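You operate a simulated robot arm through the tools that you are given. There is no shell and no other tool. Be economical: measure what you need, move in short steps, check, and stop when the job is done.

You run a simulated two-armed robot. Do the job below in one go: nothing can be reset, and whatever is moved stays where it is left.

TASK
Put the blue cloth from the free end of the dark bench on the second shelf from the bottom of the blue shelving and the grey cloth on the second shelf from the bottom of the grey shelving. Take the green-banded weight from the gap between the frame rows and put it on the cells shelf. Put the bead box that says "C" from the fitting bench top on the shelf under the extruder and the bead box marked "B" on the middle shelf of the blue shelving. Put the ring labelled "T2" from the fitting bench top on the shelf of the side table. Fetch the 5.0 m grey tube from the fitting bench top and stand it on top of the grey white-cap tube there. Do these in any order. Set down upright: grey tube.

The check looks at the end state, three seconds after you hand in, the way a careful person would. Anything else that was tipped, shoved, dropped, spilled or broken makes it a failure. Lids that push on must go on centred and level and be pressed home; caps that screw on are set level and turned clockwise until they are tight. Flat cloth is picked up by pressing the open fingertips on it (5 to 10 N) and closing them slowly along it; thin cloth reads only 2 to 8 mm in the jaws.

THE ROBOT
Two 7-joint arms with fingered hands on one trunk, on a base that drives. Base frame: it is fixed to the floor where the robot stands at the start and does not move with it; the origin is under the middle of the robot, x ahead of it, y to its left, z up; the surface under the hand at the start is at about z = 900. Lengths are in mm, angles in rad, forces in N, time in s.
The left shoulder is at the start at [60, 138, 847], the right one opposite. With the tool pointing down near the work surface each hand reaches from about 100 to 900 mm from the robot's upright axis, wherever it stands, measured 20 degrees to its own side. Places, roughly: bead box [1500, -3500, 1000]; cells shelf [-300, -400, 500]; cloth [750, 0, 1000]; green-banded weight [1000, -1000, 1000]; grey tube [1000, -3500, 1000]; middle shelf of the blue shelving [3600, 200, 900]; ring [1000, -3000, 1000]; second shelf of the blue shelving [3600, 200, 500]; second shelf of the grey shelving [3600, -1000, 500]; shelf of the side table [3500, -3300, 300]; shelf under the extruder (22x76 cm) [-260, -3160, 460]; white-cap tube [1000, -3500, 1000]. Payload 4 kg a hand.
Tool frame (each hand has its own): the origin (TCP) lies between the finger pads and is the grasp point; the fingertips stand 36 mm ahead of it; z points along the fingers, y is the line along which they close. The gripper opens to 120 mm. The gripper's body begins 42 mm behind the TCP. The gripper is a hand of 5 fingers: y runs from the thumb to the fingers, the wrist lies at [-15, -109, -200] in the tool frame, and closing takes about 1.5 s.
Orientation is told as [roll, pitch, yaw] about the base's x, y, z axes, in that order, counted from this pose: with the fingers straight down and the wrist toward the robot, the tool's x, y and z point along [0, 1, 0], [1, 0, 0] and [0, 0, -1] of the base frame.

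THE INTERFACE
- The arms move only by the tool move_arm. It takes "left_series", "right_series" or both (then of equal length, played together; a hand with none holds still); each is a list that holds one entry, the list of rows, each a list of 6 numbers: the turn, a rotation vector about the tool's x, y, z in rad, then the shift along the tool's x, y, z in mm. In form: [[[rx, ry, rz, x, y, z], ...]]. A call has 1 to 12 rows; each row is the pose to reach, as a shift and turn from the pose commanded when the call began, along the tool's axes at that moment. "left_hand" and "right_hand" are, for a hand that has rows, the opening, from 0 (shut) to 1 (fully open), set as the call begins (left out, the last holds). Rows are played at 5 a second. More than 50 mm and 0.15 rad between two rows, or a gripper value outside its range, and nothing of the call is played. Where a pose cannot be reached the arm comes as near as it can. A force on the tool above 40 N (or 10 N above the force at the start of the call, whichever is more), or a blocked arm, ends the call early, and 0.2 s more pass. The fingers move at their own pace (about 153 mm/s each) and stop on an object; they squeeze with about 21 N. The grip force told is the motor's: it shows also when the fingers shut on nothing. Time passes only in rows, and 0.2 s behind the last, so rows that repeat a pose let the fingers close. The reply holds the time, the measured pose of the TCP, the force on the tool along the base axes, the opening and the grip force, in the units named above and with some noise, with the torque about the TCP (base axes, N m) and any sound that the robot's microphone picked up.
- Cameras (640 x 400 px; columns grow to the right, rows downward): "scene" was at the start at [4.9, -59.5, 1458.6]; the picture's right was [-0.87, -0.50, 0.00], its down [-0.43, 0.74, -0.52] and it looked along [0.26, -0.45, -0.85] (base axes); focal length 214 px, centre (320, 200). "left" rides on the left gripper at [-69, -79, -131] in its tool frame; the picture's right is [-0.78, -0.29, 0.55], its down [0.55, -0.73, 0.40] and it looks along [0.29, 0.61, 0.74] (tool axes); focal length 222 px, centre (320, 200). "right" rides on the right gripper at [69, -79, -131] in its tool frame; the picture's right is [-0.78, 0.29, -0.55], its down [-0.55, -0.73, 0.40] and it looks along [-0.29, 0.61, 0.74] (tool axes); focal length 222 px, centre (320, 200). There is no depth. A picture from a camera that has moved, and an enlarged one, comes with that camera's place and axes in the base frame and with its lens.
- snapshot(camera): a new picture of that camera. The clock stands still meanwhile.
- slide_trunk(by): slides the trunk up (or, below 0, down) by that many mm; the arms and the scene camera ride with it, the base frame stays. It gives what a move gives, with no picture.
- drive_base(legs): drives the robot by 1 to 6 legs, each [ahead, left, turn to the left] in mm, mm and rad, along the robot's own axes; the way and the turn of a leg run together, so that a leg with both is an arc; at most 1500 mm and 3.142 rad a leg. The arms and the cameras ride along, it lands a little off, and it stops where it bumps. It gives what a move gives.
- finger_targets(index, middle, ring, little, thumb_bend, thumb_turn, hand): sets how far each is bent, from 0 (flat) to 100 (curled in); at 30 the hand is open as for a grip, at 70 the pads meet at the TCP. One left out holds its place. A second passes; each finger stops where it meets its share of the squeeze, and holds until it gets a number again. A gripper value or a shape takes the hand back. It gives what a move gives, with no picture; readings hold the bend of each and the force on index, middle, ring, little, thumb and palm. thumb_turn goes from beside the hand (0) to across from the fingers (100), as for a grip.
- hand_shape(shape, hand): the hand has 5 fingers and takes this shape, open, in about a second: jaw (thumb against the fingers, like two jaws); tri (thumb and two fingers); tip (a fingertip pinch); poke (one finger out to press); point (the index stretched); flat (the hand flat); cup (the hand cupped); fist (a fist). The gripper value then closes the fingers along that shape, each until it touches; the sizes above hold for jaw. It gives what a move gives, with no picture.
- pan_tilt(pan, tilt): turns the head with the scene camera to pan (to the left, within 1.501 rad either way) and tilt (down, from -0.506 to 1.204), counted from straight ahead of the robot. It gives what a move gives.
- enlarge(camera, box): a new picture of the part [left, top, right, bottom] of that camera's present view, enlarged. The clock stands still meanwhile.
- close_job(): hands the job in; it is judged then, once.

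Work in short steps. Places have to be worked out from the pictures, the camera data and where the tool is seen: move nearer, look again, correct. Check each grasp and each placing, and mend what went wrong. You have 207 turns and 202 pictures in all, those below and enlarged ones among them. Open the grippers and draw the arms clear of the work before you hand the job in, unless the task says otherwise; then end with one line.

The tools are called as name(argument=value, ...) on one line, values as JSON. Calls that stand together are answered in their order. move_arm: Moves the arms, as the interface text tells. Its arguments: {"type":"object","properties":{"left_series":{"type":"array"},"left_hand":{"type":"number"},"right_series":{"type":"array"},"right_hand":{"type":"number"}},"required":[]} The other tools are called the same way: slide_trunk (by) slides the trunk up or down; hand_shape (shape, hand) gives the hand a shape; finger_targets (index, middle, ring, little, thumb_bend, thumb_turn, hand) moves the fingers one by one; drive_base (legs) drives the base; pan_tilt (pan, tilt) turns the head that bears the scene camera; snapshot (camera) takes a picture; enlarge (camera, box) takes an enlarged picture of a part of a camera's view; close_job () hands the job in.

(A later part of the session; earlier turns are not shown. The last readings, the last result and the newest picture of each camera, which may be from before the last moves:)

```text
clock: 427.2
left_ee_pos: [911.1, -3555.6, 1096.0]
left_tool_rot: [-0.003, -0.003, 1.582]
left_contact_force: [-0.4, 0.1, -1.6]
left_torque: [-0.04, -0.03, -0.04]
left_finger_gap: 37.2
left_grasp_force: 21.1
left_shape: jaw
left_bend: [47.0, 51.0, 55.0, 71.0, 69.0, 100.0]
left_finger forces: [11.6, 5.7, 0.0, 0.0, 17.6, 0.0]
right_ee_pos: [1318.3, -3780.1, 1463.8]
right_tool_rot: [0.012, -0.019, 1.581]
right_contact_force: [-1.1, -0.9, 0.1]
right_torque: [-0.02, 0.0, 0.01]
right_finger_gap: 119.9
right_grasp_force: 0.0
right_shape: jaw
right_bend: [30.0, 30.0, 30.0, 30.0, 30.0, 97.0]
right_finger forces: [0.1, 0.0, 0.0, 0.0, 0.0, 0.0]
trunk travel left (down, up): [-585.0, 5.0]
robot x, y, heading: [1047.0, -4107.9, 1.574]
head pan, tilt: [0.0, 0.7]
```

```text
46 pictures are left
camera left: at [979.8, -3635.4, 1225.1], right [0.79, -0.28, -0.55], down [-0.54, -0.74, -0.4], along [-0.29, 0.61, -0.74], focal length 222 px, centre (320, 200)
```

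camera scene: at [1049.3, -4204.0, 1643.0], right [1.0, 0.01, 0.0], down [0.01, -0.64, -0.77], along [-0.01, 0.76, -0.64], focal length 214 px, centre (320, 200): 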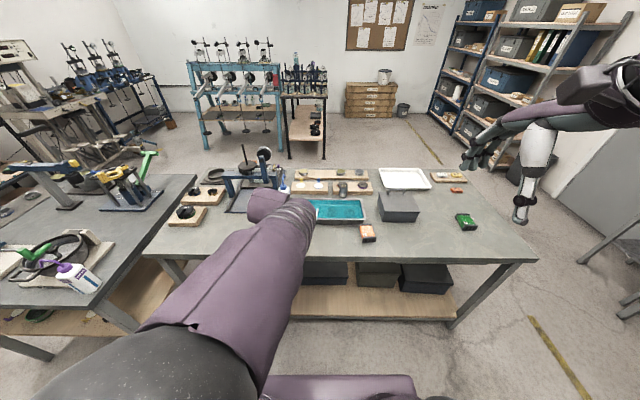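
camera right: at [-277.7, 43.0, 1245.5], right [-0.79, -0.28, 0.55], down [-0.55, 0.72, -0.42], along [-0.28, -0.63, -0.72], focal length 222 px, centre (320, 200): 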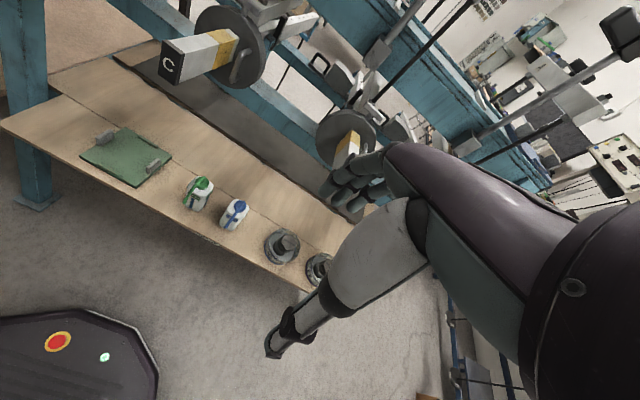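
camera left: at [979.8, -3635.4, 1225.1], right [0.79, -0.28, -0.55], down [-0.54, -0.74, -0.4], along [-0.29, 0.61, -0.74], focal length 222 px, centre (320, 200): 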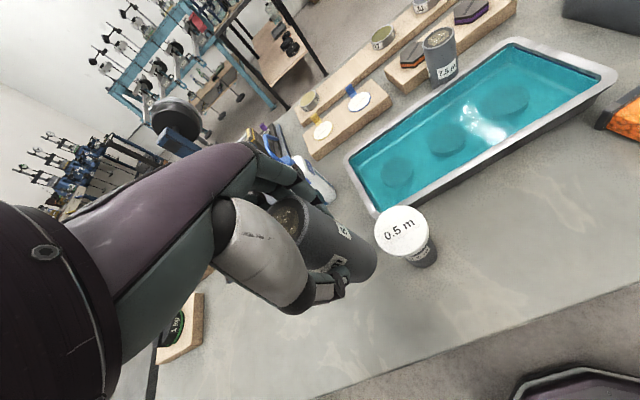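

Cap centre refined to ≈[960,−3536]. I move over it at the same height and check alignment.

move_arm(left_series=[[[0, 0, 0, -20, 8, 0], [0, 0, 0, -40, 15, 0], [0, 0, 0, -49, 17, 0], [0, 0, 0, -49, 17, 10], [0, 0, 0, -49, 17, 10]]])

snapshot(camera="left")

snapshot(camera="scene")

```text
clock: 428.4
left_ee_pos: [959.9, -3538.1, 1084.6]
left_tool_rot: [-0.003, -0.002, 1.58]
left_contact_force: [-1.0, -0.9, -2.1]
left_torque: [0.0, 0.01, -0.02]
left_finger_gap: 37.2
left_grasp_force: 21.5
left_shape: jaw
left_bend: [47.0, 51.0, 55.0, 71.0, 69.0, 100.0]
left_finger forces: [11.5, 5.8, 0.1, 0.1, 17.5, 0.0]
right_ee_pos: [1318.7, -3780.1, 1464.0]
right_tool_rot: [0.012, -0.017, 1.581]
right_contact_force: [0.2, -0.5, 0.4]
right_torque: [-0.01, -0.01, -0.04]
right_finger_gap: 119.7
right_grasp_force: 0.1
right_shape: jaw
right_bend: [30.0, 30.0, 30.0, 30.0, 30.0, 97.0]
right_finger forces: [0.0, 0.1, 0.0, 0.0, 0.0, 0.0]
trunk travel left (down, up): [-585.0, 5.0]
robot x, y, heading: [1050.5, -4108.7, 1.574]
head pan, tilt: [0.0, 0.7]
```

```text
45 pictures are left
camera left: at [1029.3, -3617.8, 1215.4], right [0.79, -0.28, -0.55], down [-0.54, -0.74, -0.4], along [-0.29, 0.61, -0.74], focal length 222 px, centre (320, 200)
```

left: 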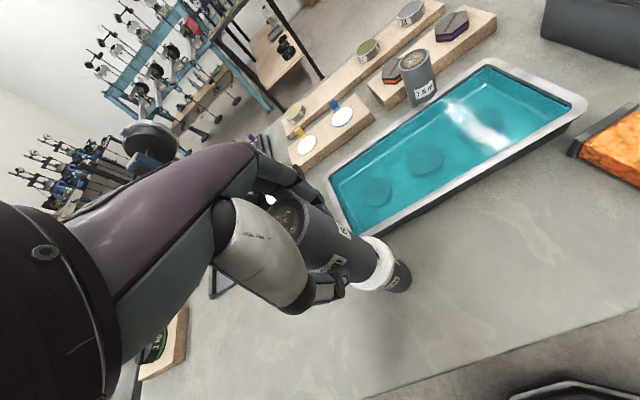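

```text
44 pictures are left
camera scene: at [1048.6, -4053.8, 1643.0], right [1.0, 0.0, 0.0], down [0.0, -0.64, -0.76], along [0.0, 0.76, -0.64], focal length 214 px, centre (320, 200)
```

scene: 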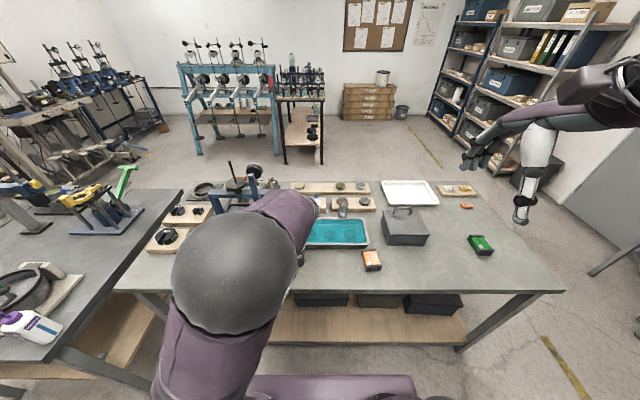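

enlarge(camera="left", box=[260, 180, 440, 310])

```text
3.08 times, centred on (350, 245) of left
camera zoom: at [1029.3, -3617.8, 1215.4], right [0.79, -0.28, -0.55], down [-0.54, -0.74, -0.4], along [-0.29, 0.61, -0.74], focal length 684 px, centre (228, 62)
```

zoom: 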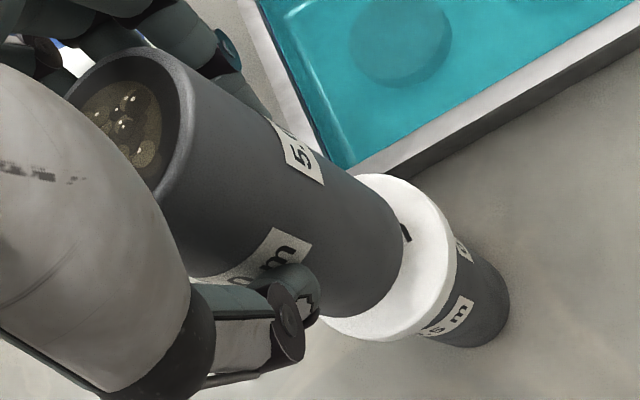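

Label reads 5.0 m, and tube bottom [961,−3536] vs. cap centre [960,−3534] align. I lower gently to contact.

move_arm(left_series=[[[0, 0, 0, 0, 1, 5], [0, 0, 0, 0, 1, 10], [0, 0, 0, 0, 1, 12], [0, 0, 0, 0, 1, 12]]])

move_arm(left_series=[[[0, 0, 0, 0, 0, 2], [0, 0, 0, 0, 0, 4], [0, 0, 0, 0, 0, 4]]])

enlarge(camera="left", box=[260, 180, 440, 310])

```text
clock: 429.4
left_ee_pos: [961.2, -3535.6, 1072.5]
left_tool_rot: [-0.001, 0.0, 1.579]
left_contact_force: [-1.4, -0.1, -1.9]
left_torque: [0.02, 0.0, 0.03]
left_finger_gap: 37.1
left_grasp_force: 21.0
left_shape: jaw
left_bend: [47.0, 51.0, 55.0, 71.0, 69.0, 100.0]
left_finger forces: [11.6, 5.7, 0.1, 0.0, 17.5, 0.1]
right_ee_pos: [1319.6, -3780.0, 1462.4]
right_tool_rot: [0.013, -0.018, 1.581]
right_contact_force: [0.5, -0.1, 0.2]
right_torque: [-0.02, 0.0, 0.03]
right_finger_gap: 119.6
right_grasp_force: 0.1
right_shape: jaw
right_bend: [30.0, 30.0, 30.0, 30.0, 30.0, 97.0]
right_finger forces: [0.0, 0.0, 0.0, 0.0, 0.0, 0.0]
trunk travel left (down, up): [-585.0, 5.0]
robot x, y, heading: [1046.2, -4105.5, 1.572]
head pan, tilt: [0.0, 0.7]
```

```text
clock: 430.2
left_ee_pos: [959.5, -3536.9, 1069.8]
left_tool_rot: [-0.004, -0.002, 1.577]
left_contact_force: [0.0, -0.4, -3.1]
left_torque: [0.0, 0.0, 0.01]
left_finger_gap: 37.2
left_grasp_force: 21.0
left_shape: jaw
left_bend: [47.0, 51.0, 55.0, 71.0, 69.0, 100.0]
left_finger forces: [11.6, 5.6, 0.1, 0.0, 17.4, 0.1]
right_ee_pos: [1319.0, -3779.6, 1463.7]
right_tool_rot: [0.013, -0.017, 1.583]
right_contact_force: [-0.7, -0.6, -0.1]
right_torque: [-0.02, 0.03, -0.02]
right_finger_gap: 119.7
right_grasp_force: 0.1
right_shape: jaw
right_bend: [30.0, 30.0, 30.0, 30.0, 30.0, 97.0]
right_finger forces: [0.1, 0.0, 0.0, 0.0, 0.1, 0.1]
trunk travel left (down, up): [-585.0, 5.0]
robot x, y, heading: [1047.9, -4108.0, 1.572]
head pan, tilt: [0.0, 0.7]
```

```text
3.08 times, centred on (350, 245) of left
camera zoom: at [1029.7, -3616.2, 1199.5], right [0.79, -0.28, -0.55], down [-0.54, -0.74, -0.4], along [-0.29, 0.61, -0.74], focal length 684 px, centre (228, 62)
```

zoom: 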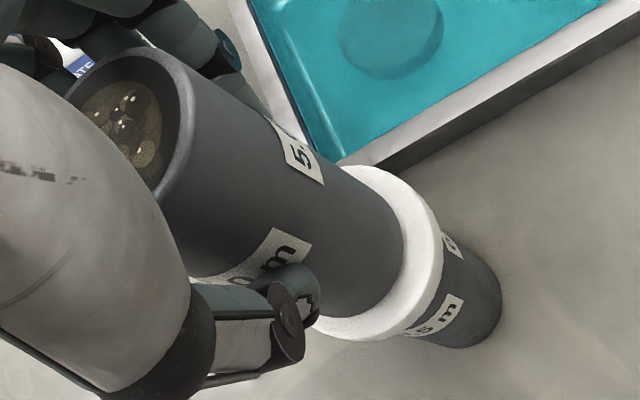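

Close to touching but no contact yet. I continue in 2 mm steps.

move_arm(left_series=[[[0, 0, 0, 0, 0, 2], [0, 0, 0, 0, 0, 4], [0, 0, 0, 0, 0, 4]]])

move_arm(left_series=[[[0, 0, 0, 0, 0, 1.5], [0, 0, 0, 0, 0, 3], [0, 0, 0, 0, 0, 3]]])

```text
clock: 431.0
left_ee_pos: [960.1, -3537.6, 1067.0]
left_tool_rot: [-0.003, -0.002, 1.579]
left_contact_force: [1.1, 0.4, -2.6]
left_torque: [-0.02, 0.02, 0.0]
left_finger_gap: 37.1
left_grasp_force: 21.3
left_shape: jaw
left_bend: [47.0, 51.0, 55.0, 71.0, 69.0, 100.0]
left_finger forces: [11.6, 5.6, 0.0, 0.0, 17.4, 0.1]
right_ee_pos: [1318.8, -3779.9, 1462.6]
right_tool_rot: [0.012, -0.018, 1.581]
right_contact_force: [-0.3, -0.5, -0.4]
right_torque: [-0.04, 0.01, -0.03]
right_finger_gap: 119.8
right_grasp_force: 0.0
right_shape: jaw
right_bend: [30.0, 30.0, 30.0, 30.0, 30.0, 97.0]
right_finger forces: [0.0, 0.0, 0.0, 0.0, 0.0, 0.0]
trunk travel left (down, up): [-585.0, 5.0]
robot x, y, heading: [1052.2, -4103.9, 1.574]
head pan, tilt: [0.0, 0.7]
```

```text
clock: 431.8
left_ee_pos: [960.1, -3535.3, 1063.4]
left_tool_rot: [-0.004, -0.003, 1.581]
left_contact_force: [0.2, -0.9, 3.8]
left_torque: [0.06, 0.01, -0.02]
left_finger_gap: 37.0
left_grasp_force: 20.7
left_shape: jaw
left_bend: [47.0, 51.0, 55.0, 71.0, 69.0, 100.0]
left_finger forces: [11.7, 6.0, 0.0, 0.0, 18.2, 0.0]
right_ee_pos: [1319.6, -3780.1, 1463.0]
right_tool_rot: [0.013, -0.018, 1.582]
right_contact_force: [-0.8, 0.1, -0.3]
right_torque: [0.0, 0.02, -0.01]
right_finger_gap: 119.7
right_grasp_force: 0.0
right_shape: jaw
right_bend: [30.0, 30.0, 30.0, 30.0, 30.0, 97.0]
right_finger forces: [0.1, 0.0, 0.1, 0.0, 0.0, 0.1]
trunk travel left (down, up): [-585.0, 5.0]
robot x, y, heading: [1045.6, -4106.3, 1.573]
head pan, tilt: [0.0, 0.7]
```

Light contact (≈4 N, no torque). I open partway to release gently.

move_arm(left_series=[[[0, 0, 0, 0, 0, 0], [0, 0, 0, 0, 0, 0], [0, 0, 0, 0, 0, 0], [0, 0, 0, 0, 0, 0]]], left_hand=0.5)

snapshot(camera="left")

```text
clock: 432.8
left_ee_pos: [961.3, -3536.9, 1062.5]
left_tool_rot: [-0.004, 0.0, 1.579]
left_contact_force: [0.0, -0.5, -0.2]
left_torque: [-0.04, -0.01, 0.0]
left_finger_gap: 59.8
left_grasp_force: 0.1
left_shape: jaw
left_bend: [42.0, 46.0, 44.0, 69.0, 56.0, 100.0]
left_finger forces: [0.1, 0.0, 0.0, 0.0, 0.0, 0.1]
right_ee_pos: [1318.8, -3779.8, 1463.0]
right_tool_rot: [0.012, -0.018, 1.581]
right_contact_force: [-0.4, 0.5, 0.0]
right_torque: [-0.02, -0.02, 0.04]
right_finger_gap: 119.6
right_grasp_force: 0.1
right_shape: jaw
right_bend: [30.0, 30.0, 30.0, 30.0, 30.0, 97.0]
right_finger forces: [0.0, 0.1, 0.0, 0.0, 0.0, 0.0]
trunk travel left (down, up): [-585.0, 5.0]
robot x, y, heading: [1046.4, -4110.0, 1.574]
head pan, tilt: [0.0, 0.7]
```

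```text
41 pictures are left
camera left: at [1029.9, -3616.4, 1192.8], right [0.79, -0.28, -0.55], down [-0.54, -0.74, -0.4], along [-0.29, 0.61, -0.74], focal length 222 px, centre (320, 200)
```

left: 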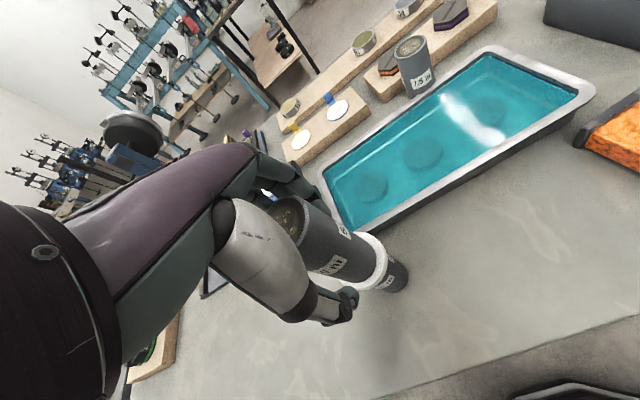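

The tube stands on the cap on its own. I open fully and lift straight up clear of it, then look.

move_arm(left_series=[[[0, 0, 0, 0, 0, 0], [0, 0, 0, 0, 0, 0], [0, 0, 0, 0, 0, -8], [0, 0, 0, 0, 0, -25], [0, 0, 0, 0, 0, -50], [0, 0, 0, 0, 0, -80], [0, 0, 0, 0, 0, -110], [0, 0, 0, 0, 0, -120]]], left_hand=1)

snapshot(camera="left")

```text
clock: 434.6
left_ee_pos: [960.3, -3536.9, 1182.9]
left_tool_rot: [-0.001, -0.002, 1.581]
left_contact_force: [-0.2, 0.0, 0.4]
left_torque: [0.0, -0.02, 0.05]
left_finger_gap: 119.7
left_grasp_force: 0.1
left_shape: jaw
left_bend: [30.0, 30.0, 30.0, 30.0, 30.0, 97.0]
left_finger forces: [0.0, 0.0, 0.0, 0.1, 0.1, 0.0]
right_ee_pos: [1319.0, -3779.5, 1462.2]
right_tool_rot: [0.011, -0.016, 1.582]
right_contact_force: [0.1, -0.4, 0.5]
right_torque: [0.0, 0.0, 0.04]
right_finger_gap: 119.9
right_grasp_force: 0.0
right_shape: jaw
right_bend: [30.0, 30.0, 30.0, 30.0, 30.0, 97.0]
right_finger forces: [0.1, 0.0, 0.1, 0.1, 0.0, 0.0]
trunk travel left (down, up): [-585.0, 5.0]
robot x, y, heading: [1047.0, -4111.0, 1.575]
head pan, tilt: [0.0, 0.7]
```

```text
40 pictures are left
camera left: at [1030.0, -3616.0, 1313.2], right [0.79, -0.28, -0.55], down [-0.54, -0.74, -0.4], along [-0.29, 0.61, -0.74], focal length 222 px, centre (320, 200)
```

left: 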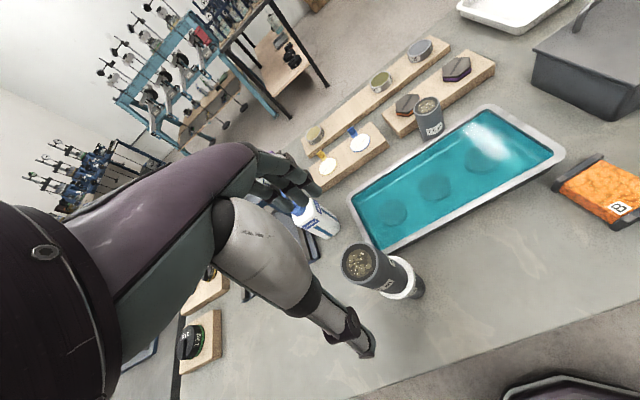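

The stack stands upright. I pull the left hand back and strafe +x to reach box B with the left hand.

move_arm(left_series=[[[0, 0, 0, 0, -40, -10], [0, 0, 0, 0, -80, -10], [0, 0, 0, 0, -120, -10], [0, 0, 0, 0, -150, -10], [0, 0, 0, 0, -150, -10]]])

drive_base(legs=[[0, -320, 0]])

snapshot(camera="left")

snapshot(camera="scene")

```text
clock: 435.8
left_ee_pos: [961.0, -3687.2, 1191.9]
left_tool_rot: [-0.004, -0.001, 1.579]
left_contact_force: [0.1, 0.7, -0.1]
left_torque: [0.01, 0.0, 0.0]
left_finger_gap: 120.0
left_grasp_force: 0.0
left_shape: jaw
left_bend: [30.0, 30.0, 30.0, 30.0, 30.0, 97.0]
left_finger forces: [0.0, 0.0, 0.0, 0.0, 0.1, 0.0]
right_ee_pos: [1319.0, -3780.5, 1464.1]
right_tool_rot: [0.011, -0.017, 1.583]
right_contact_force: [-0.1, 0.5, 0.0]
right_torque: [0.0, 0.0, -0.04]
right_finger_gap: 119.9
right_grasp_force: 0.0
right_shape: jaw
right_bend: [30.0, 30.0, 30.0, 30.0, 30.0, 97.0]
right_finger forces: [0.0, 0.0, 0.0, 0.1, 0.0, 0.0]
trunk travel left (down, up): [-585.0, 5.0]
robot x, y, heading: [1045.2, -4111.3, 1.573]
head pan, tilt: [0.0, 0.7]
```

```text
clock: 437.9
left_ee_pos: [1279.9, -3685.8, 1193.0]
left_tool_rot: [-0.001, -0.001, 1.582]
left_contact_force: [0.4, 0.3, 1.1]
left_torque: [0.01, 0.01, -0.01]
left_finger_gap: 119.8
left_grasp_force: 0.0
left_shape: jaw
left_bend: [30.0, 30.0, 30.0, 30.0, 30.0, 97.0]
left_finger forces: [0.1, 0.0, 0.1, 0.0, 0.0, 0.0]
right_ee_pos: [1638.3, -3778.9, 1463.8]
right_tool_rot: [0.012, -0.018, 1.582]
right_contact_force: [0.9, 0.1, -0.4]
right_torque: [0.0, 0.01, 0.01]
right_finger_gap: 119.7
right_grasp_force: 0.1
right_shape: jaw
right_bend: [30.0, 30.0, 30.0, 30.0, 30.0, 97.0]
right_finger forces: [0.0, 0.1, 0.1, 0.0, 0.0, 0.0]
trunk travel left (down, up): [-585.0, 5.0]
robot x, y, heading: [1366.1, -4109.6, 1.573]
head pan, tilt: [0.0, 0.7]
```

```text
39 pictures are left
camera left: at [1348.9, -3765.6, 1322.4], right [0.79, -0.28, -0.55], down [-0.54, -0.74, -0.4], along [-0.29, 0.61, -0.74], focal length 222 px, centre (320, 200)
```

left: 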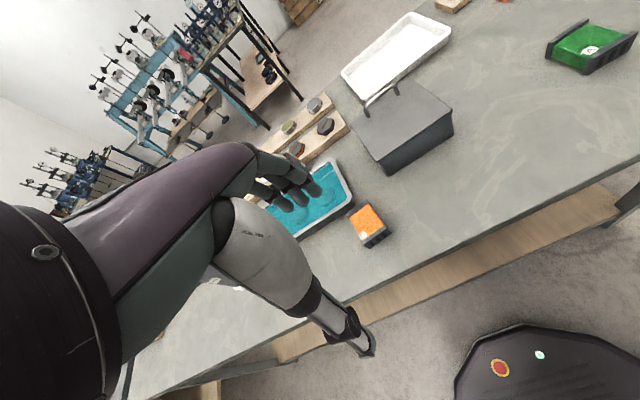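

```text
38 pictures are left
camera scene: at [1367.9, -4052.8, 1643.0], right [1.0, 0.0, 0.0], down [0.0, -0.64, -0.76], along [0.0, 0.76, -0.64], focal length 214 px, centre (320, 200)
```

scene: 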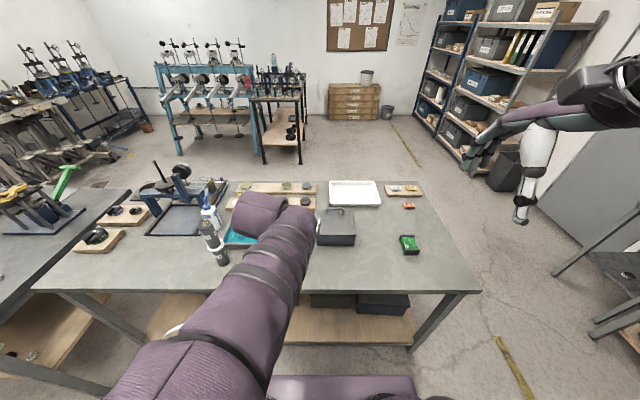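

Stack upright in view. Box B ≈ [1267,−3541]. I move the left hand above it.

move_arm(left_series=[[[0, 0, 0, 4, 30, 35], [0, 0, 0, 8, 60, 70], [0, 0, 0, 12, 90, 105], [0, 0, 0, 14, 115, 140], [0, 0, 0, 14, 130, 175], [0, 0, 0, 14, 130, 195], [0, 0, 0, 14, 130, 195]]])

snapshot(camera="left")

```text
clock: 439.5
left_ee_pos: [1264.9, -3554.0, 997.0]
left_tool_rot: [-0.003, 0.001, 1.582]
left_contact_force: [0.3, -0.4, 0.2]
left_torque: [-0.02, 0.05, 0.04]
left_finger_gap: 119.9
left_grasp_force: 0.0
left_shape: jaw
left_bend: [30.0, 30.0, 30.0, 30.0, 30.0, 97.0]
left_finger forces: [0.0, 0.1, 0.0, 0.0, 0.1, 0.0]
right_ee_pos: [1636.8, -3778.0, 1464.1]
right_tool_rot: [0.011, -0.018, 1.584]
right_contact_force: [-0.2, 0.5, 0.4]
right_torque: [-0.03, 0.01, 0.0]
right_finger_gap: 119.6
right_grasp_force: 0.0
right_shape: jaw
right_bend: [30.0, 30.0, 30.0, 30.0, 30.0, 97.0]
right_finger forces: [0.0, 0.0, 0.0, 0.1, 0.0, 0.0]
trunk travel left (down, up): [-585.0, 5.0]
robot x, y, heading: [1363.5, -4105.5, 1.574]
head pan, tilt: [0.0, 0.7]
```

```text
37 pictures are left
camera left: at [1334.2, -3635.1, 1127.3], right [0.79, -0.28, -0.55], down [-0.54, -0.74, -0.4], along [-0.29, 0.61, -0.74], focal length 222 px, centre (320, 200)
```

left: 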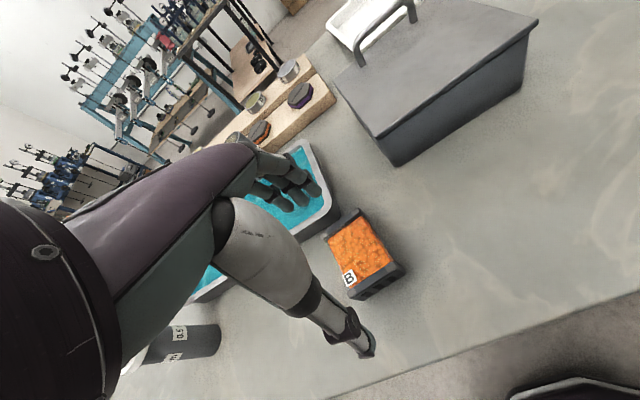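

The SOAK tray corner is right at the box's far wall, so I'll grip across x instead: raise 30 mm and rotate the hand 90° (wrist to −x).

move_arm(left_series=[[[0, 0, 0.14, 0, 0, -10], [0, 0, 0.28, 0, 2, -20], [0, 0, 0.42, 0, 4, -30], [0, 0, 0.56, 0, 6, -30], [0, 0, 0.7, 0, 8, -30], [0, 0, 0.84, 0, 10, -30], [0, 0, 0.98, 0, 12, -30], [0, 0, 1.12, 0, 12, -30], [0, 0, 1.26, 0, 12, -30], [0, 0, 1.4, 0, 12, -30], [0, 0, 1.54, 0, 12, -30], [0, 0, 1.54, 0, 12, -30]]])

snapshot(camera="left")

```text
clock: 442.1
left_ee_pos: [1262.3, -3544.0, 1027.5]
left_tool_rot: [0.001, -0.003, 0.041]
left_contact_force: [-0.5, -0.3, 0.2]
left_torque: [-0.02, 0.0, -0.01]
left_finger_gap: 119.8
left_grasp_force: 0.0
left_shape: jaw
left_bend: [30.0, 30.0, 30.0, 30.0, 30.0, 97.0]
left_finger forces: [0.1, 0.0, 0.0, 0.0, 0.0, 0.0]
right_ee_pos: [1636.6, -3778.7, 1463.1]
right_tool_rot: [0.012, -0.017, 1.584]
right_contact_force: [0.5, -0.1, 0.4]
right_torque: [-0.01, 0.02, 0.0]
right_finger_gap: 119.6
right_grasp_force: 0.0
right_shape: jaw
right_bend: [30.0, 30.0, 30.0, 30.0, 30.0, 97.0]
right_finger forces: [0.0, 0.0, 0.1, 0.0, 0.1, 0.0]
trunk travel left (down, up): [-585.0, 5.0]
robot x, y, heading: [1369.1, -4105.7, 1.574]
head pan, tilt: [0.0, 0.7]
```

```text
36 pictures are left
camera left: at [1186.1, -3617.7, 1157.4], right [-0.26, -0.79, -0.55], down [-0.76, 0.52, -0.4], along [0.6, 0.31, -0.73], focal length 222 px, centre (320, 200)
```

left: 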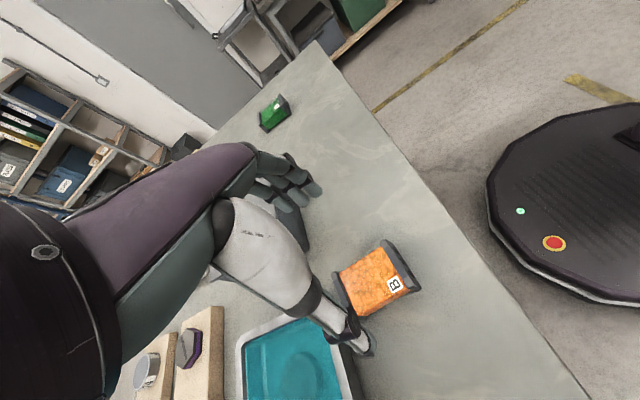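

Box B centre ≈ [1259,−3535]. I lower to z≈942 and check again.

move_arm(left_series=[[[0, 0, 0.02, 4, -2, 20], [0, 0, 0.04, 7, -3, 45], [0, 0, 0.04, 7, -3, 70], [0, 0, 0.04, 7, -3, 85], [0, 0, 0.04, 7, -3, 85]]])

snapshot(camera="left")

```text
clock: 443.3
left_ee_pos: [1260.4, -3537.2, 943.1]
left_tool_rot: [0.002, -0.003, 0.002]
left_contact_force: [0.6, -0.2, 0.6]
left_torque: [0.01, 0.0, 0.04]
left_finger_gap: 119.2
left_grasp_force: 0.1
left_shape: jaw
left_bend: [30.0, 30.0, 30.0, 30.0, 30.0, 97.0]
left_finger forces: [0.0, 0.0, 0.0, 0.1, 0.1, 0.0]
right_ee_pos: [1636.3, -3779.4, 1463.5]
right_tool_rot: [0.014, -0.017, 1.584]
right_contact_force: [0.5, 0.2, 0.1]
right_torque: [0.03, -0.01, 0.0]
right_finger_gap: 119.5
right_grasp_force: 0.1
right_shape: jaw
right_bend: [30.0, 30.0, 30.0, 30.0, 30.0, 97.0]
right_finger forces: [0.0, 0.0, 0.0, 0.1, 0.1, 0.0]
trunk travel left (down, up): [-585.0, 5.0]
robot x, y, heading: [1364.8, -4109.8, 1.572]
head pan, tilt: [0.0, 0.7]
```

```text
35 pictures are left
camera left: at [1180.6, -3608.5, 1071.8], right [-0.29, -0.78, -0.55], down [-0.73, 0.55, -0.4], along [0.61, 0.29, -0.73], focal length 222 px, centre (320, 200)
```

left: 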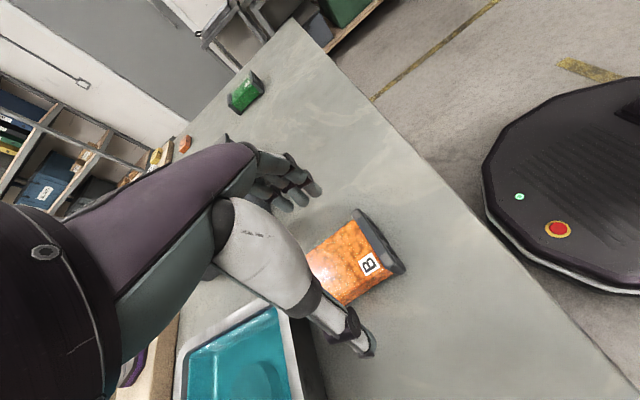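

The box sits slightly toward −x of the hand. I shift −13 mm in x and lower to grip height (≈897).

move_arm(left_series=[[[0, 0, 0, 2, -13, 5], [0, 0, 0, 2, -13, 20], [0, 0, 0, 2, -13, 35], [0, 0, 0, 2, -13, 45], [0, 0, 0, 2, -13, 45]]])

snapshot(camera="left")

```text
clock: 444.5
left_ee_pos: [1247.5, -3534.6, 897.2]
left_tool_rot: [0.004, -0.002, 0.003]
left_contact_force: [0.1, 0.3, -0.4]
left_torque: [0.01, -0.02, 0.03]
left_finger_gap: 119.8
left_grasp_force: 0.0
left_shape: jaw
left_bend: [30.0, 30.0, 30.0, 30.0, 30.0, 97.0]
left_finger forces: [0.1, 0.0, 0.0, 0.1, 0.0, 0.0]
right_ee_pos: [1636.4, -3778.4, 1463.2]
right_tool_rot: [0.012, -0.018, 1.584]
right_contact_force: [-0.4, 0.9, 0.0]
right_torque: [0.0, 0.01, 0.0]
right_finger_gap: 120.1
right_grasp_force: 0.2
right_shape: jaw
right_bend: [30.0, 30.0, 30.0, 30.0, 30.0, 97.0]
right_finger forces: [0.1, 0.0, 0.0, 0.0, 0.1, 0.0]
trunk travel left (down, up): [-585.0, 5.0]
robot x, y, heading: [1363.0, -4105.4, 1.576]
head pan, tilt: [0.0, 0.7]
```

```text
34 pictures are left
camera left: at [1167.7, -3605.6, 1027.4], right [-0.29, -0.78, -0.55], down [-0.73, 0.55, -0.4], along [0.61, 0.29, -0.73], focal length 222 px, centre (320, 200)
```

left: 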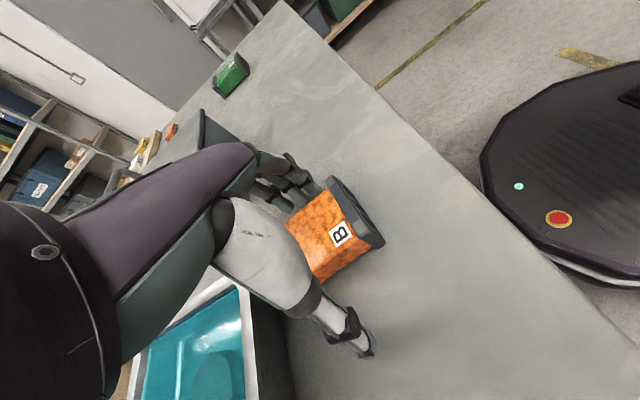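

The box top is centred on the hand axis. Closing.

move_arm(left_series=[[[0, 0, 0, 0, 0, 0], [0, 0, 0, 0, 0, 0], [0, 0, 0, 0, 0, 0], [0, 0, 0, 0, 0, 0], [0, 0, 0, 0, 0, 0], [0, 0, 0, 0, 0, 0], [0, 0, 0, 0, 0, 0]]], left_hand=0)

snapshot(camera="left")

```text
clock: 446.1
left_ee_pos: [1247.2, -3536.1, 897.3]
left_tool_rot: [0.002, -0.002, 0.002]
left_contact_force: [0.2, -0.1, -0.1]
left_torque: [0.04, 0.02, 0.0]
left_finger_gap: 57.6
left_grasp_force: 21.0
left_shape: jaw
left_bend: [36.0, 41.0, 41.0, 68.0, 67.0, 100.0]
left_finger forces: [9.9, 6.0, 2.5, 0.1, 18.4, 0.0]
right_ee_pos: [1635.7, -3779.1, 1462.4]
right_tool_rot: [0.012, -0.017, 1.582]
right_contact_force: [0.0, 0.7, 0.2]
right_torque: [0.01, 0.03, -0.01]
right_finger_gap: 119.7
right_grasp_force: 0.1
right_shape: jaw
right_bend: [30.0, 30.0, 30.0, 30.0, 30.0, 97.0]
right_finger forces: [0.1, 0.0, 0.0, 0.1, 0.1, 0.0]
trunk travel left (down, up): [-585.0, 5.0]
robot x, y, heading: [1367.6, -4108.2, 1.575]
head pan, tilt: [0.0, 0.7]
```

```text
33 pictures are left
camera left: at [1167.9, -3605.6, 1027.4], right [-0.29, -0.78, -0.55], down [-0.73, 0.55, -0.4], along [0.61, 0.29, -0.73], focal length 222 px, centre (320, 200)
```

left: 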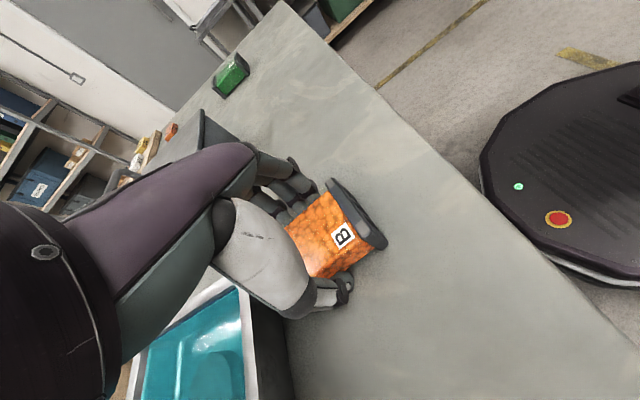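

Gripped (57.6 mm). I lift straight up and then rotate the hand back toward the robot's forward.

move_arm(left_series=[[[0, 0, 0, 0, 0, -10], [0, 0, 0, 0, 0, -40], [0, 0, 0, 0, 0, -80], [0, 0, 0, -10, 0, -120], [0, 0, 0, -30, 0, -155], [0, 0, -0.14, -50, 0, -175], [0, 0, -0.28, -75, 0, -175], [0, 0, -0.42, -100, 0, -175], [0, 0, -0.56, -120, 0, -175], [0, 0, -0.7, -130, 0, -175], [0, 0, -0.84, -130, 0, -175], [0, 0, -0.98, -130, 0, -175]]])

move_arm(left_series=[[[0, 0, -0.14, 0, 0, 0], [0, 0, -0.28, 0, 0, 0], [0, 0, -0.42, 0, 0, 0], [0, 0, -0.56, 0, 0, 0], [0, 0, -0.59, 0, 0, 0]]])

snapshot(camera="left")

```text
clock: 448.7
left_ee_pos: [1248.5, -3665.8, 1070.3]
left_tool_rot: [-0.008, -0.002, 0.919]
left_contact_force: [-0.1, -0.2, -1.6]
left_torque: [-0.01, 0.0, 0.01]
left_finger_gap: 57.3
left_grasp_force: 20.7
left_shape: jaw
left_bend: [36.0, 41.0, 41.0, 68.0, 67.0, 100.0]
left_finger forces: [10.0, 6.0, 2.5, 0.0, 18.4, 0.0]
left hand out of reach, approached as far as the arm can: row 12
right_ee_pos: [1637.5, -3777.6, 1463.2]
right_tool_rot: [0.012, -0.017, 1.584]
right_contact_force: [1.0, 0.8, -0.1]
right_torque: [-0.02, -0.02, -0.03]
right_finger_gap: 120.1
right_grasp_force: 0.0
right_shape: jaw
right_bend: [30.0, 30.0, 30.0, 30.0, 30.0, 97.0]
right_finger forces: [0.0, 0.1, 0.0, 0.1, 0.0, 0.1]
trunk travel left (down, up): [-585.0, 5.0]
robot x, y, heading: [1367.3, -4110.5, 1.575]
head pan, tilt: [0.0, 0.7]
```

```text
clock: 449.9
left_ee_pos: [1244.5, -3663.5, 1072.2]
left_tool_rot: [-0.008, 0.006, 1.514]
left_contact_force: [-0.8, 0.0, -1.0]
left_torque: [-0.03, -0.04, 0.0]
left_finger_gap: 57.7
left_grasp_force: 20.7
left_shape: jaw
left_bend: [36.0, 41.0, 41.0, 68.0, 67.0, 100.0]
left_finger forces: [10.1, 5.8, 2.3, 0.1, 18.4, 0.0]
left hand out of reach, approached as far as the arm can: row 1
right_ee_pos: [1634.9, -3777.5, 1463.7]
right_tool_rot: [0.009, -0.016, 1.585]
right_contact_force: [-0.3, 1.2, -0.2]
right_torque: [-0.03, -0.06, 0.02]
right_finger_gap: 120.1
right_grasp_force: 0.1
right_shape: jaw
right_bend: [30.0, 30.0, 30.0, 30.0, 30.0, 97.0]
right_finger forces: [0.0, 0.1, 0.1, 0.0, 0.1, 0.1]
trunk travel left (down, up): [-585.0, 5.0]
robot x, y, heading: [1365.9, -4109.3, 1.578]
head pan, tilt: [0.0, 0.7]
```

```text
32 pictures are left
camera left: at [1308.0, -3748.2, 1202.8], right [0.77, -0.34, -0.54], down [-0.59, -0.7, -0.4], along [-0.24, 0.62, -0.74], focal length 222 px, centre (320, 200)
```

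left: 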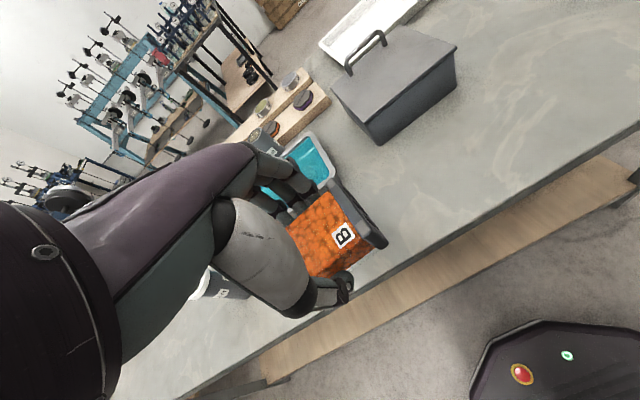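

Box B held level. I drive out of the aisle, turn to face +x, and strafe up to the blue shelving.

drive_base(legs=[[-100, 0, 0], [0, -1090, 0], [0, 0, -1.577], [0, 1400, 0], [0, 1400, 0], [0, 1400, 0]])

pan_tilt(pan=0.3, tilt=0.6)

snapshot(camera="scene")

```text
clock: 479.9
left_ee_pos: [2989.0, 110.4, 1072.8]
left_tool_rot: [-0.006, 0.004, -0.083]
left_contact_force: [-0.3, 0.4, -1.8]
left_torque: [-0.01, 0.03, -0.04]
left_finger_gap: 56.9
left_grasp_force: 21.1
left_shape: jaw
left_bend: [36.0, 41.0, 41.0, 68.0, 68.0, 100.0]
left_finger forces: [9.8, 5.7, 2.3, 0.0, 18.0, 0.1]
right_ee_pos: [2867.7, -277.1, 1463.4]
right_tool_rot: [0.012, -0.015, -0.009]
right_contact_force: [-0.3, -1.1, -0.3]
right_torque: [-0.05, 0.03, -0.03]
right_finger_gap: 120.1
right_grasp_force: 0.0
right_shape: jaw
right_bend: [30.0, 30.0, 30.0, 30.0, 30.0, 97.0]
right_finger forces: [0.1, 0.0, 0.1, 0.0, 0.0, 0.0]
trunk travel left (down, up): [-585.0, 5.0]
robot x, y, heading: [2542.7, -1.8, -0.014]
head pan, tilt: [0.0, 0.7]
```

```text
clock: 480.7
left_ee_pos: [2989.1, 110.4, 1072.8]
left_tool_rot: [-0.006, 0.004, -0.084]
left_contact_force: [-0.7, -0.5, -1.9]
left_torque: [-0.01, 0.0, -0.01]
left_finger_gap: 57.2
left_grasp_force: 20.3
left_shape: jaw
left_bend: [36.0, 41.0, 41.0, 68.0, 68.0, 100.0]
left_finger forces: [9.9, 5.7, 2.4, 0.0, 17.9, 0.0]
right_ee_pos: [2867.9, -277.6, 1463.3]
right_tool_rot: [0.013, -0.017, -0.008]
right_contact_force: [0.1, -0.4, 0.5]
right_torque: [0.0, 0.0, -0.01]
right_finger_gap: 120.1
right_grasp_force: 0.0
right_shape: jaw
right_bend: [30.0, 30.0, 30.0, 30.0, 30.0, 97.0]
right_finger forces: [0.1, 0.0, 0.1, 0.1, 0.0, 0.0]
trunk travel left (down, up): [-585.0, 5.0]
robot x, y, heading: [2544.6, 1.2, -0.016]
head pan, tilt: [0.3, 0.6]
```

```text
31 pictures are left
camera scene: at [2599.6, 25.2, 1651.6], right [0.28, -0.96, 0.0], down [-0.54, -0.16, -0.82], along [0.79, 0.23, -0.57], focal length 214 px, centre (320, 200)
```

scene: 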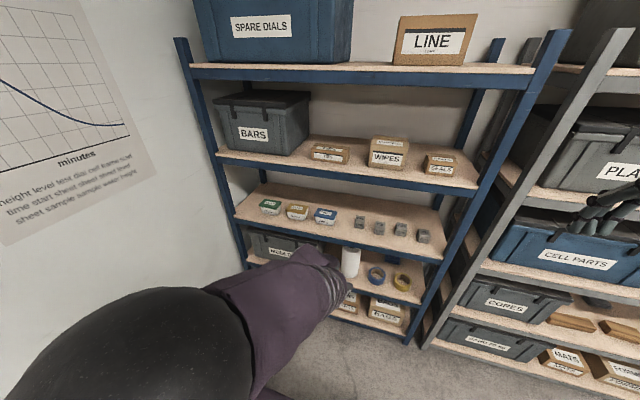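

Gap on the middle shelf between the tubs and cubes: y≈85–205. I lower the left hand to ~957, straighten yaw, and drive forward ~225 mm.

move_arm(left_series=[[[0, 0, -0.035, 0, 0, 30], [0, 0, -0.07, 0, 0, 60], [0, 0, -0.07, 0, 0, 90], [0, 0, -0.07, 0, 0, 115], [0, 0, -0.07, 0, 0, 115]]])

drive_base(legs=[[190, 35, 0.015]])

snapshot(camera="left")

snapshot(camera="scene")

```text
clock: 481.9
left_ee_pos: [2988.7, 109.4, 957.3]
left_tool_rot: [-0.006, 0.004, -0.014]
left_contact_force: [0.8, 0.0, -2.2]
left_torque: [0.05, 0.02, 0.0]
left_finger_gap: 57.0
left_grasp_force: 21.1
left_shape: jaw
left_bend: [36.0, 41.0, 41.0, 68.0, 68.0, 100.0]
left_finger forces: [9.9, 5.7, 2.4, 0.1, 18.0, 0.0]
right_ee_pos: [2867.6, -277.7, 1463.1]
right_tool_rot: [0.011, -0.019, -0.008]
right_contact_force: [0.0, 0.2, 1.7]
right_torque: [0.02, 0.01, -0.02]
right_finger_gap: 119.7
right_grasp_force: 0.1
right_shape: jaw
right_bend: [30.0, 30.0, 30.0, 30.0, 30.0, 97.0]
right_finger forces: [0.0, 0.0, 0.0, 0.0, 0.0, 0.0]
trunk travel left (down, up): [-585.0, 5.0]
robot x, y, heading: [2544.3, 2.4, -0.019]
head pan, tilt: [0.3, 0.6]
```

```text
clock: 483.4
left_ee_pos: [3178.3, 149.3, 956.6]
left_tool_rot: [-0.004, 0.005, -0.001]
left_contact_force: [0.4, 0.3, -1.6]
left_torque: [-0.02, 0.04, 0.05]
left_finger_gap: 56.7
left_grasp_force: 20.8
left_shape: jaw
left_bend: [36.0, 41.0, 41.0, 68.0, 68.0, 100.0]
left_finger forces: [9.9, 5.7, 2.4, 0.0, 18.1, 0.1]
right_ee_pos: [3062.2, -240.3, 1463.3]
right_tool_rot: [0.013, -0.018, 0.004]
right_contact_force: [1.1, -0.2, -0.5]
right_torque: [0.0, 0.05, -0.01]
right_finger_gap: 120.0
right_grasp_force: 0.0
right_shape: jaw
right_bend: [30.0, 30.0, 30.0, 30.0, 30.0, 97.0]
right_finger forces: [0.1, 0.0, 0.0, 0.0, 0.0, 0.0]
trunk travel left (down, up): [-585.0, 5.0]
robot x, y, heading: [2731.0, 36.2, -0.003]
head pan, tilt: [0.3, 0.6]
```

```text
30 pictures are left
camera left: at [3099.2, 79.1, 1087.8], right [-0.29, -0.79, -0.54], down [-0.74, 0.55, -0.4], along [0.61, 0.28, -0.74], focal length 222 px, centre (320, 200)
```

left: 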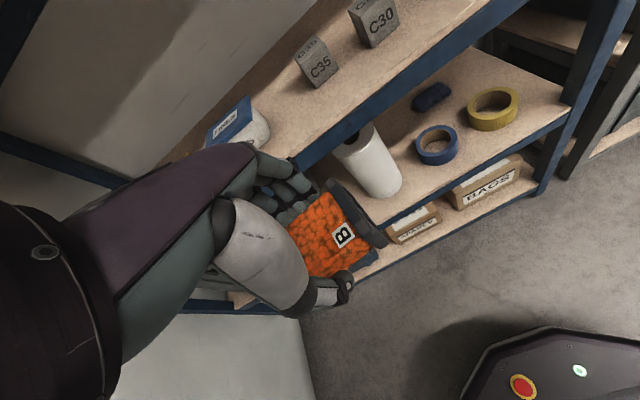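

```text
29 pictures are left
camera scene: at [2790.3, 59.2, 1651.5], right [0.29, -0.96, 0.0], down [-0.54, -0.16, -0.82], along [0.79, 0.24, -0.57], focal length 214 px, centre (320, 200)
```

scene: 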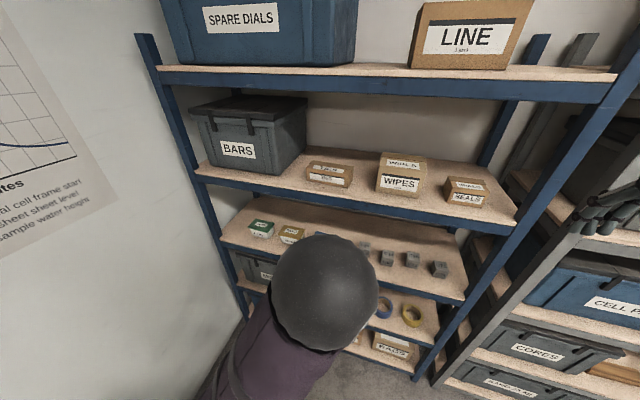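

Everything consistent; the gap is centred at y≈150. I drive 70 mm and extend the arm to x≈3425.

drive_base(legs=[[70, 0, 0]])

move_arm(left_series=[[[0, 0, 0, 0, 40, 0], [0, 0, 0, 0, 80, 0], [0, 0, 0, 0, 120, 0], [0, 0, 0, 0, 160, 5], [0, 0, 0, 0, 177, 15], [0, 0, 0, 0, 177, 25], [0, 0, 0, 0, 177, 30]]])

snapshot(camera="left")

```text
clock: 484.4
left_ee_pos: [3248.8, 147.4, 957.6]
left_tool_rot: [-0.004, 0.008, 0.001]
left_contact_force: [0.8, -0.2, -1.3]
left_torque: [0.02, 0.03, -0.02]
left_finger_gap: 56.9
left_grasp_force: 21.1
left_shape: jaw
left_bend: [36.0, 41.0, 41.0, 68.0, 68.0, 100.0]
left_finger forces: [10.0, 5.7, 2.4, 0.1, 18.0, 0.0]
right_ee_pos: [3134.2, -239.1, 1462.4]
right_tool_rot: [0.013, -0.014, 0.005]
right_contact_force: [0.5, -0.4, 0.1]
right_torque: [0.0, 0.08, 0.01]
right_finger_gap: 120.1
right_grasp_force: 0.0
right_shape: jaw
right_bend: [30.0, 30.0, 30.0, 30.0, 30.0, 97.0]
right_finger forces: [0.0, 0.0, 0.1, 0.1, 0.0, 0.0]
trunk travel left (down, up): [-585.0, 5.0]
robot x, y, heading: [2803.6, 30.8, -0.005]
head pan, tilt: [0.3, 0.6]
```

```text
clock: 486.0
left_ee_pos: [3424.6, 146.9, 925.7]
left_tool_rot: [-0.005, 0.003, -0.001]
left_contact_force: [-0.1, -1.2, -0.1]
left_torque: [0.1, -0.07, -0.06]
left_finger_gap: 57.2
left_grasp_force: 20.6
left_shape: jaw
left_bend: [36.0, 41.0, 41.0, 68.0, 68.0, 100.0]
left_finger forces: [9.9, 5.8, 2.8, 1.6, 18.6, 0.0]
right_ee_pos: [3132.4, -242.0, 1463.6]
right_tool_rot: [0.014, -0.017, 0.004]
right_contact_force: [1.2, 0.7, -0.5]
right_torque: [-0.03, 0.01, -0.01]
right_finger_gap: 119.7
right_grasp_force: 0.1
right_shape: jaw
right_bend: [30.0, 30.0, 30.0, 30.0, 30.0, 97.0]
right_finger forces: [0.0, 0.0, 0.0, 0.0, 0.0, 0.0]
trunk travel left (down, up): [-585.0, 5.0]
robot x, y, heading: [2806.3, 32.0, -0.008]
head pan, tilt: [0.3, 0.6]
```

```text
28 pictures are left
camera left: at [3346.8, 77.4, 1057.1], right [-0.29, -0.79, -0.54], down [-0.74, 0.55, -0.4], along [0.61, 0.28, -0.74], focal length 222 px, centre (320, 200)
```

left: 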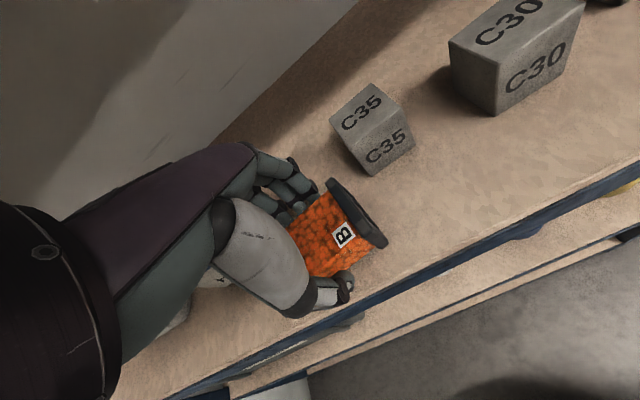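

Fz went from −1.6 to ≈0: the box is just touching the shelf. I lower in 2 mm steps to confirm.

move_arm(left_series=[[[0, 0, 0, 0, 0, 2], [0, 0, 0, 0, 0, 4], [0, 0, 0, 0, 0, 4]]])

snapshot(camera="left")

```text
clock: 486.8
left_ee_pos: [3425.3, 148.0, 923.0]
left_tool_rot: [-0.007, 0.005, 0.0]
left_contact_force: [0.0, -1.8, -0.1]
left_torque: [0.15, -0.08, -0.1]
left_finger_gap: 57.0
left_grasp_force: 21.1
left_shape: jaw
left_bend: [36.0, 41.0, 41.0, 68.0, 68.0, 100.0]
left_finger forces: [9.9, 5.7, 3.0, 1.9, 18.7, 0.0]
right_ee_pos: [3132.0, -240.7, 1463.4]
right_tool_rot: [0.012, -0.017, 0.004]
right_contact_force: [0.4, 0.4, 0.9]
right_torque: [-0.02, 0.0, 0.01]
right_finger_gap: 119.8
right_grasp_force: 0.0
right_shape: jaw
right_bend: [30.0, 30.0, 30.0, 30.0, 30.0, 97.0]
right_finger forces: [0.0, 0.0, 0.0, 0.0, 0.0, 0.0]
trunk travel left (down, up): [-585.0, 5.0]
robot x, y, heading: [2802.1, 31.5, -0.004]
head pan, tilt: [0.3, 0.6]
```

```text
27 pictures are left
camera left: at [3346.5, 77.7, 1053.3], right [-0.29, -0.79, -0.54], down [-0.74, 0.55, -0.4], along [0.61, 0.28, -0.74], focal length 222 px, centre (320, 200)
```

left: 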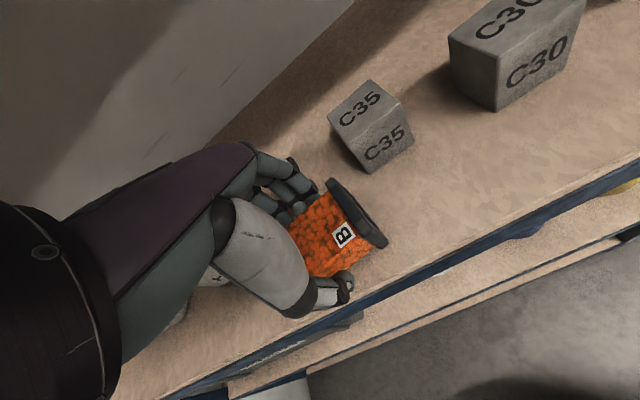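

The sideways force and little-finger reading show the hand is touching the neighbouring tub. I raise 10 mm, move 30 mm toward −y and look.

move_arm(left_series=[[[0, 0, 0, -8, 0, -3], [0, 0, 0, -20, 0, -10], [0, 0, 0, -32, 0, -10], [0, 0, 0, -32, 0, -10]]])

snapshot(camera="left")

snapshot(camera="scene")

```text
clock: 487.8
left_ee_pos: [3425.1, 116.1, 932.2]
left_tool_rot: [-0.005, 0.005, -0.001]
left_contact_force: [-0.9, -0.6, -1.6]
left_torque: [0.02, 0.03, -0.03]
left_finger_gap: 56.9
left_grasp_force: 20.9
left_shape: jaw
left_bend: [36.0, 41.0, 41.0, 68.0, 68.0, 100.0]
left_finger forces: [9.8, 5.8, 2.9, 0.0, 18.6, 0.0]
right_ee_pos: [3130.6, -239.4, 1464.3]
right_tool_rot: [0.013, -0.019, 0.004]
right_contact_force: [-0.2, 0.1, 0.8]
right_torque: [0.01, 0.01, -0.02]
right_finger_gap: 119.8
right_grasp_force: 0.1
right_shape: jaw
right_bend: [30.0, 30.0, 30.0, 30.0, 30.0, 97.0]
right_finger forces: [0.0, 0.0, 0.0, 0.0, 0.0, 0.0]
trunk travel left (down, up): [-585.0, 5.0]
robot x, y, heading: [2802.0, 36.3, -0.002]
head pan, tilt: [0.3, 0.6]
```

```text
26 pictures are left
camera left: at [3346.3, 46.6, 1063.5], right [-0.29, -0.79, -0.54], down [-0.74, 0.55, -0.4], along [0.61, 0.28, -0.74], focal length 222 px, centre (320, 200)
```

left: 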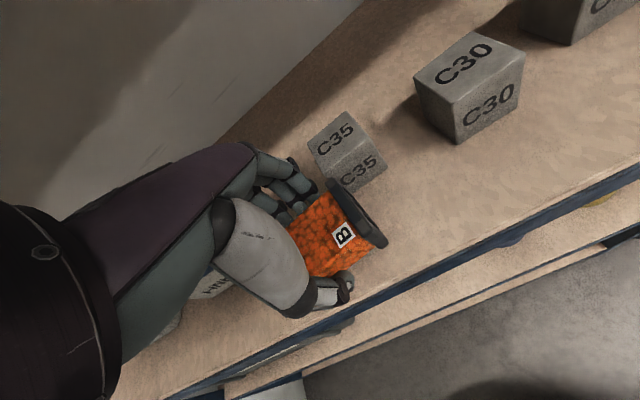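

```text
25 pictures are left
camera scene: at [2860.0, 58.9, 1651.6], right [0.29, -0.96, 0.0], down [-0.54, -0.16, -0.82], along [0.79, 0.24, -0.57], focal length 214 px, centre (320, 200)
```

scene: 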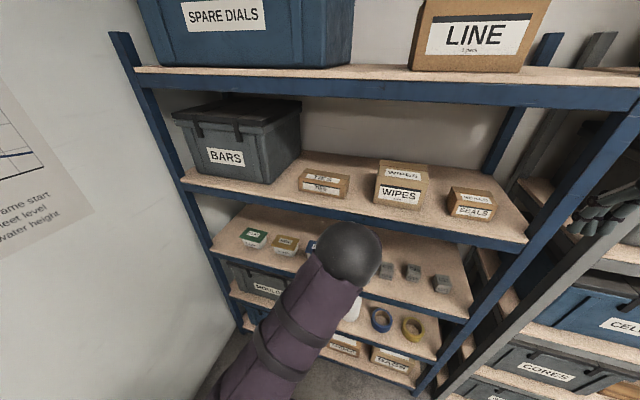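

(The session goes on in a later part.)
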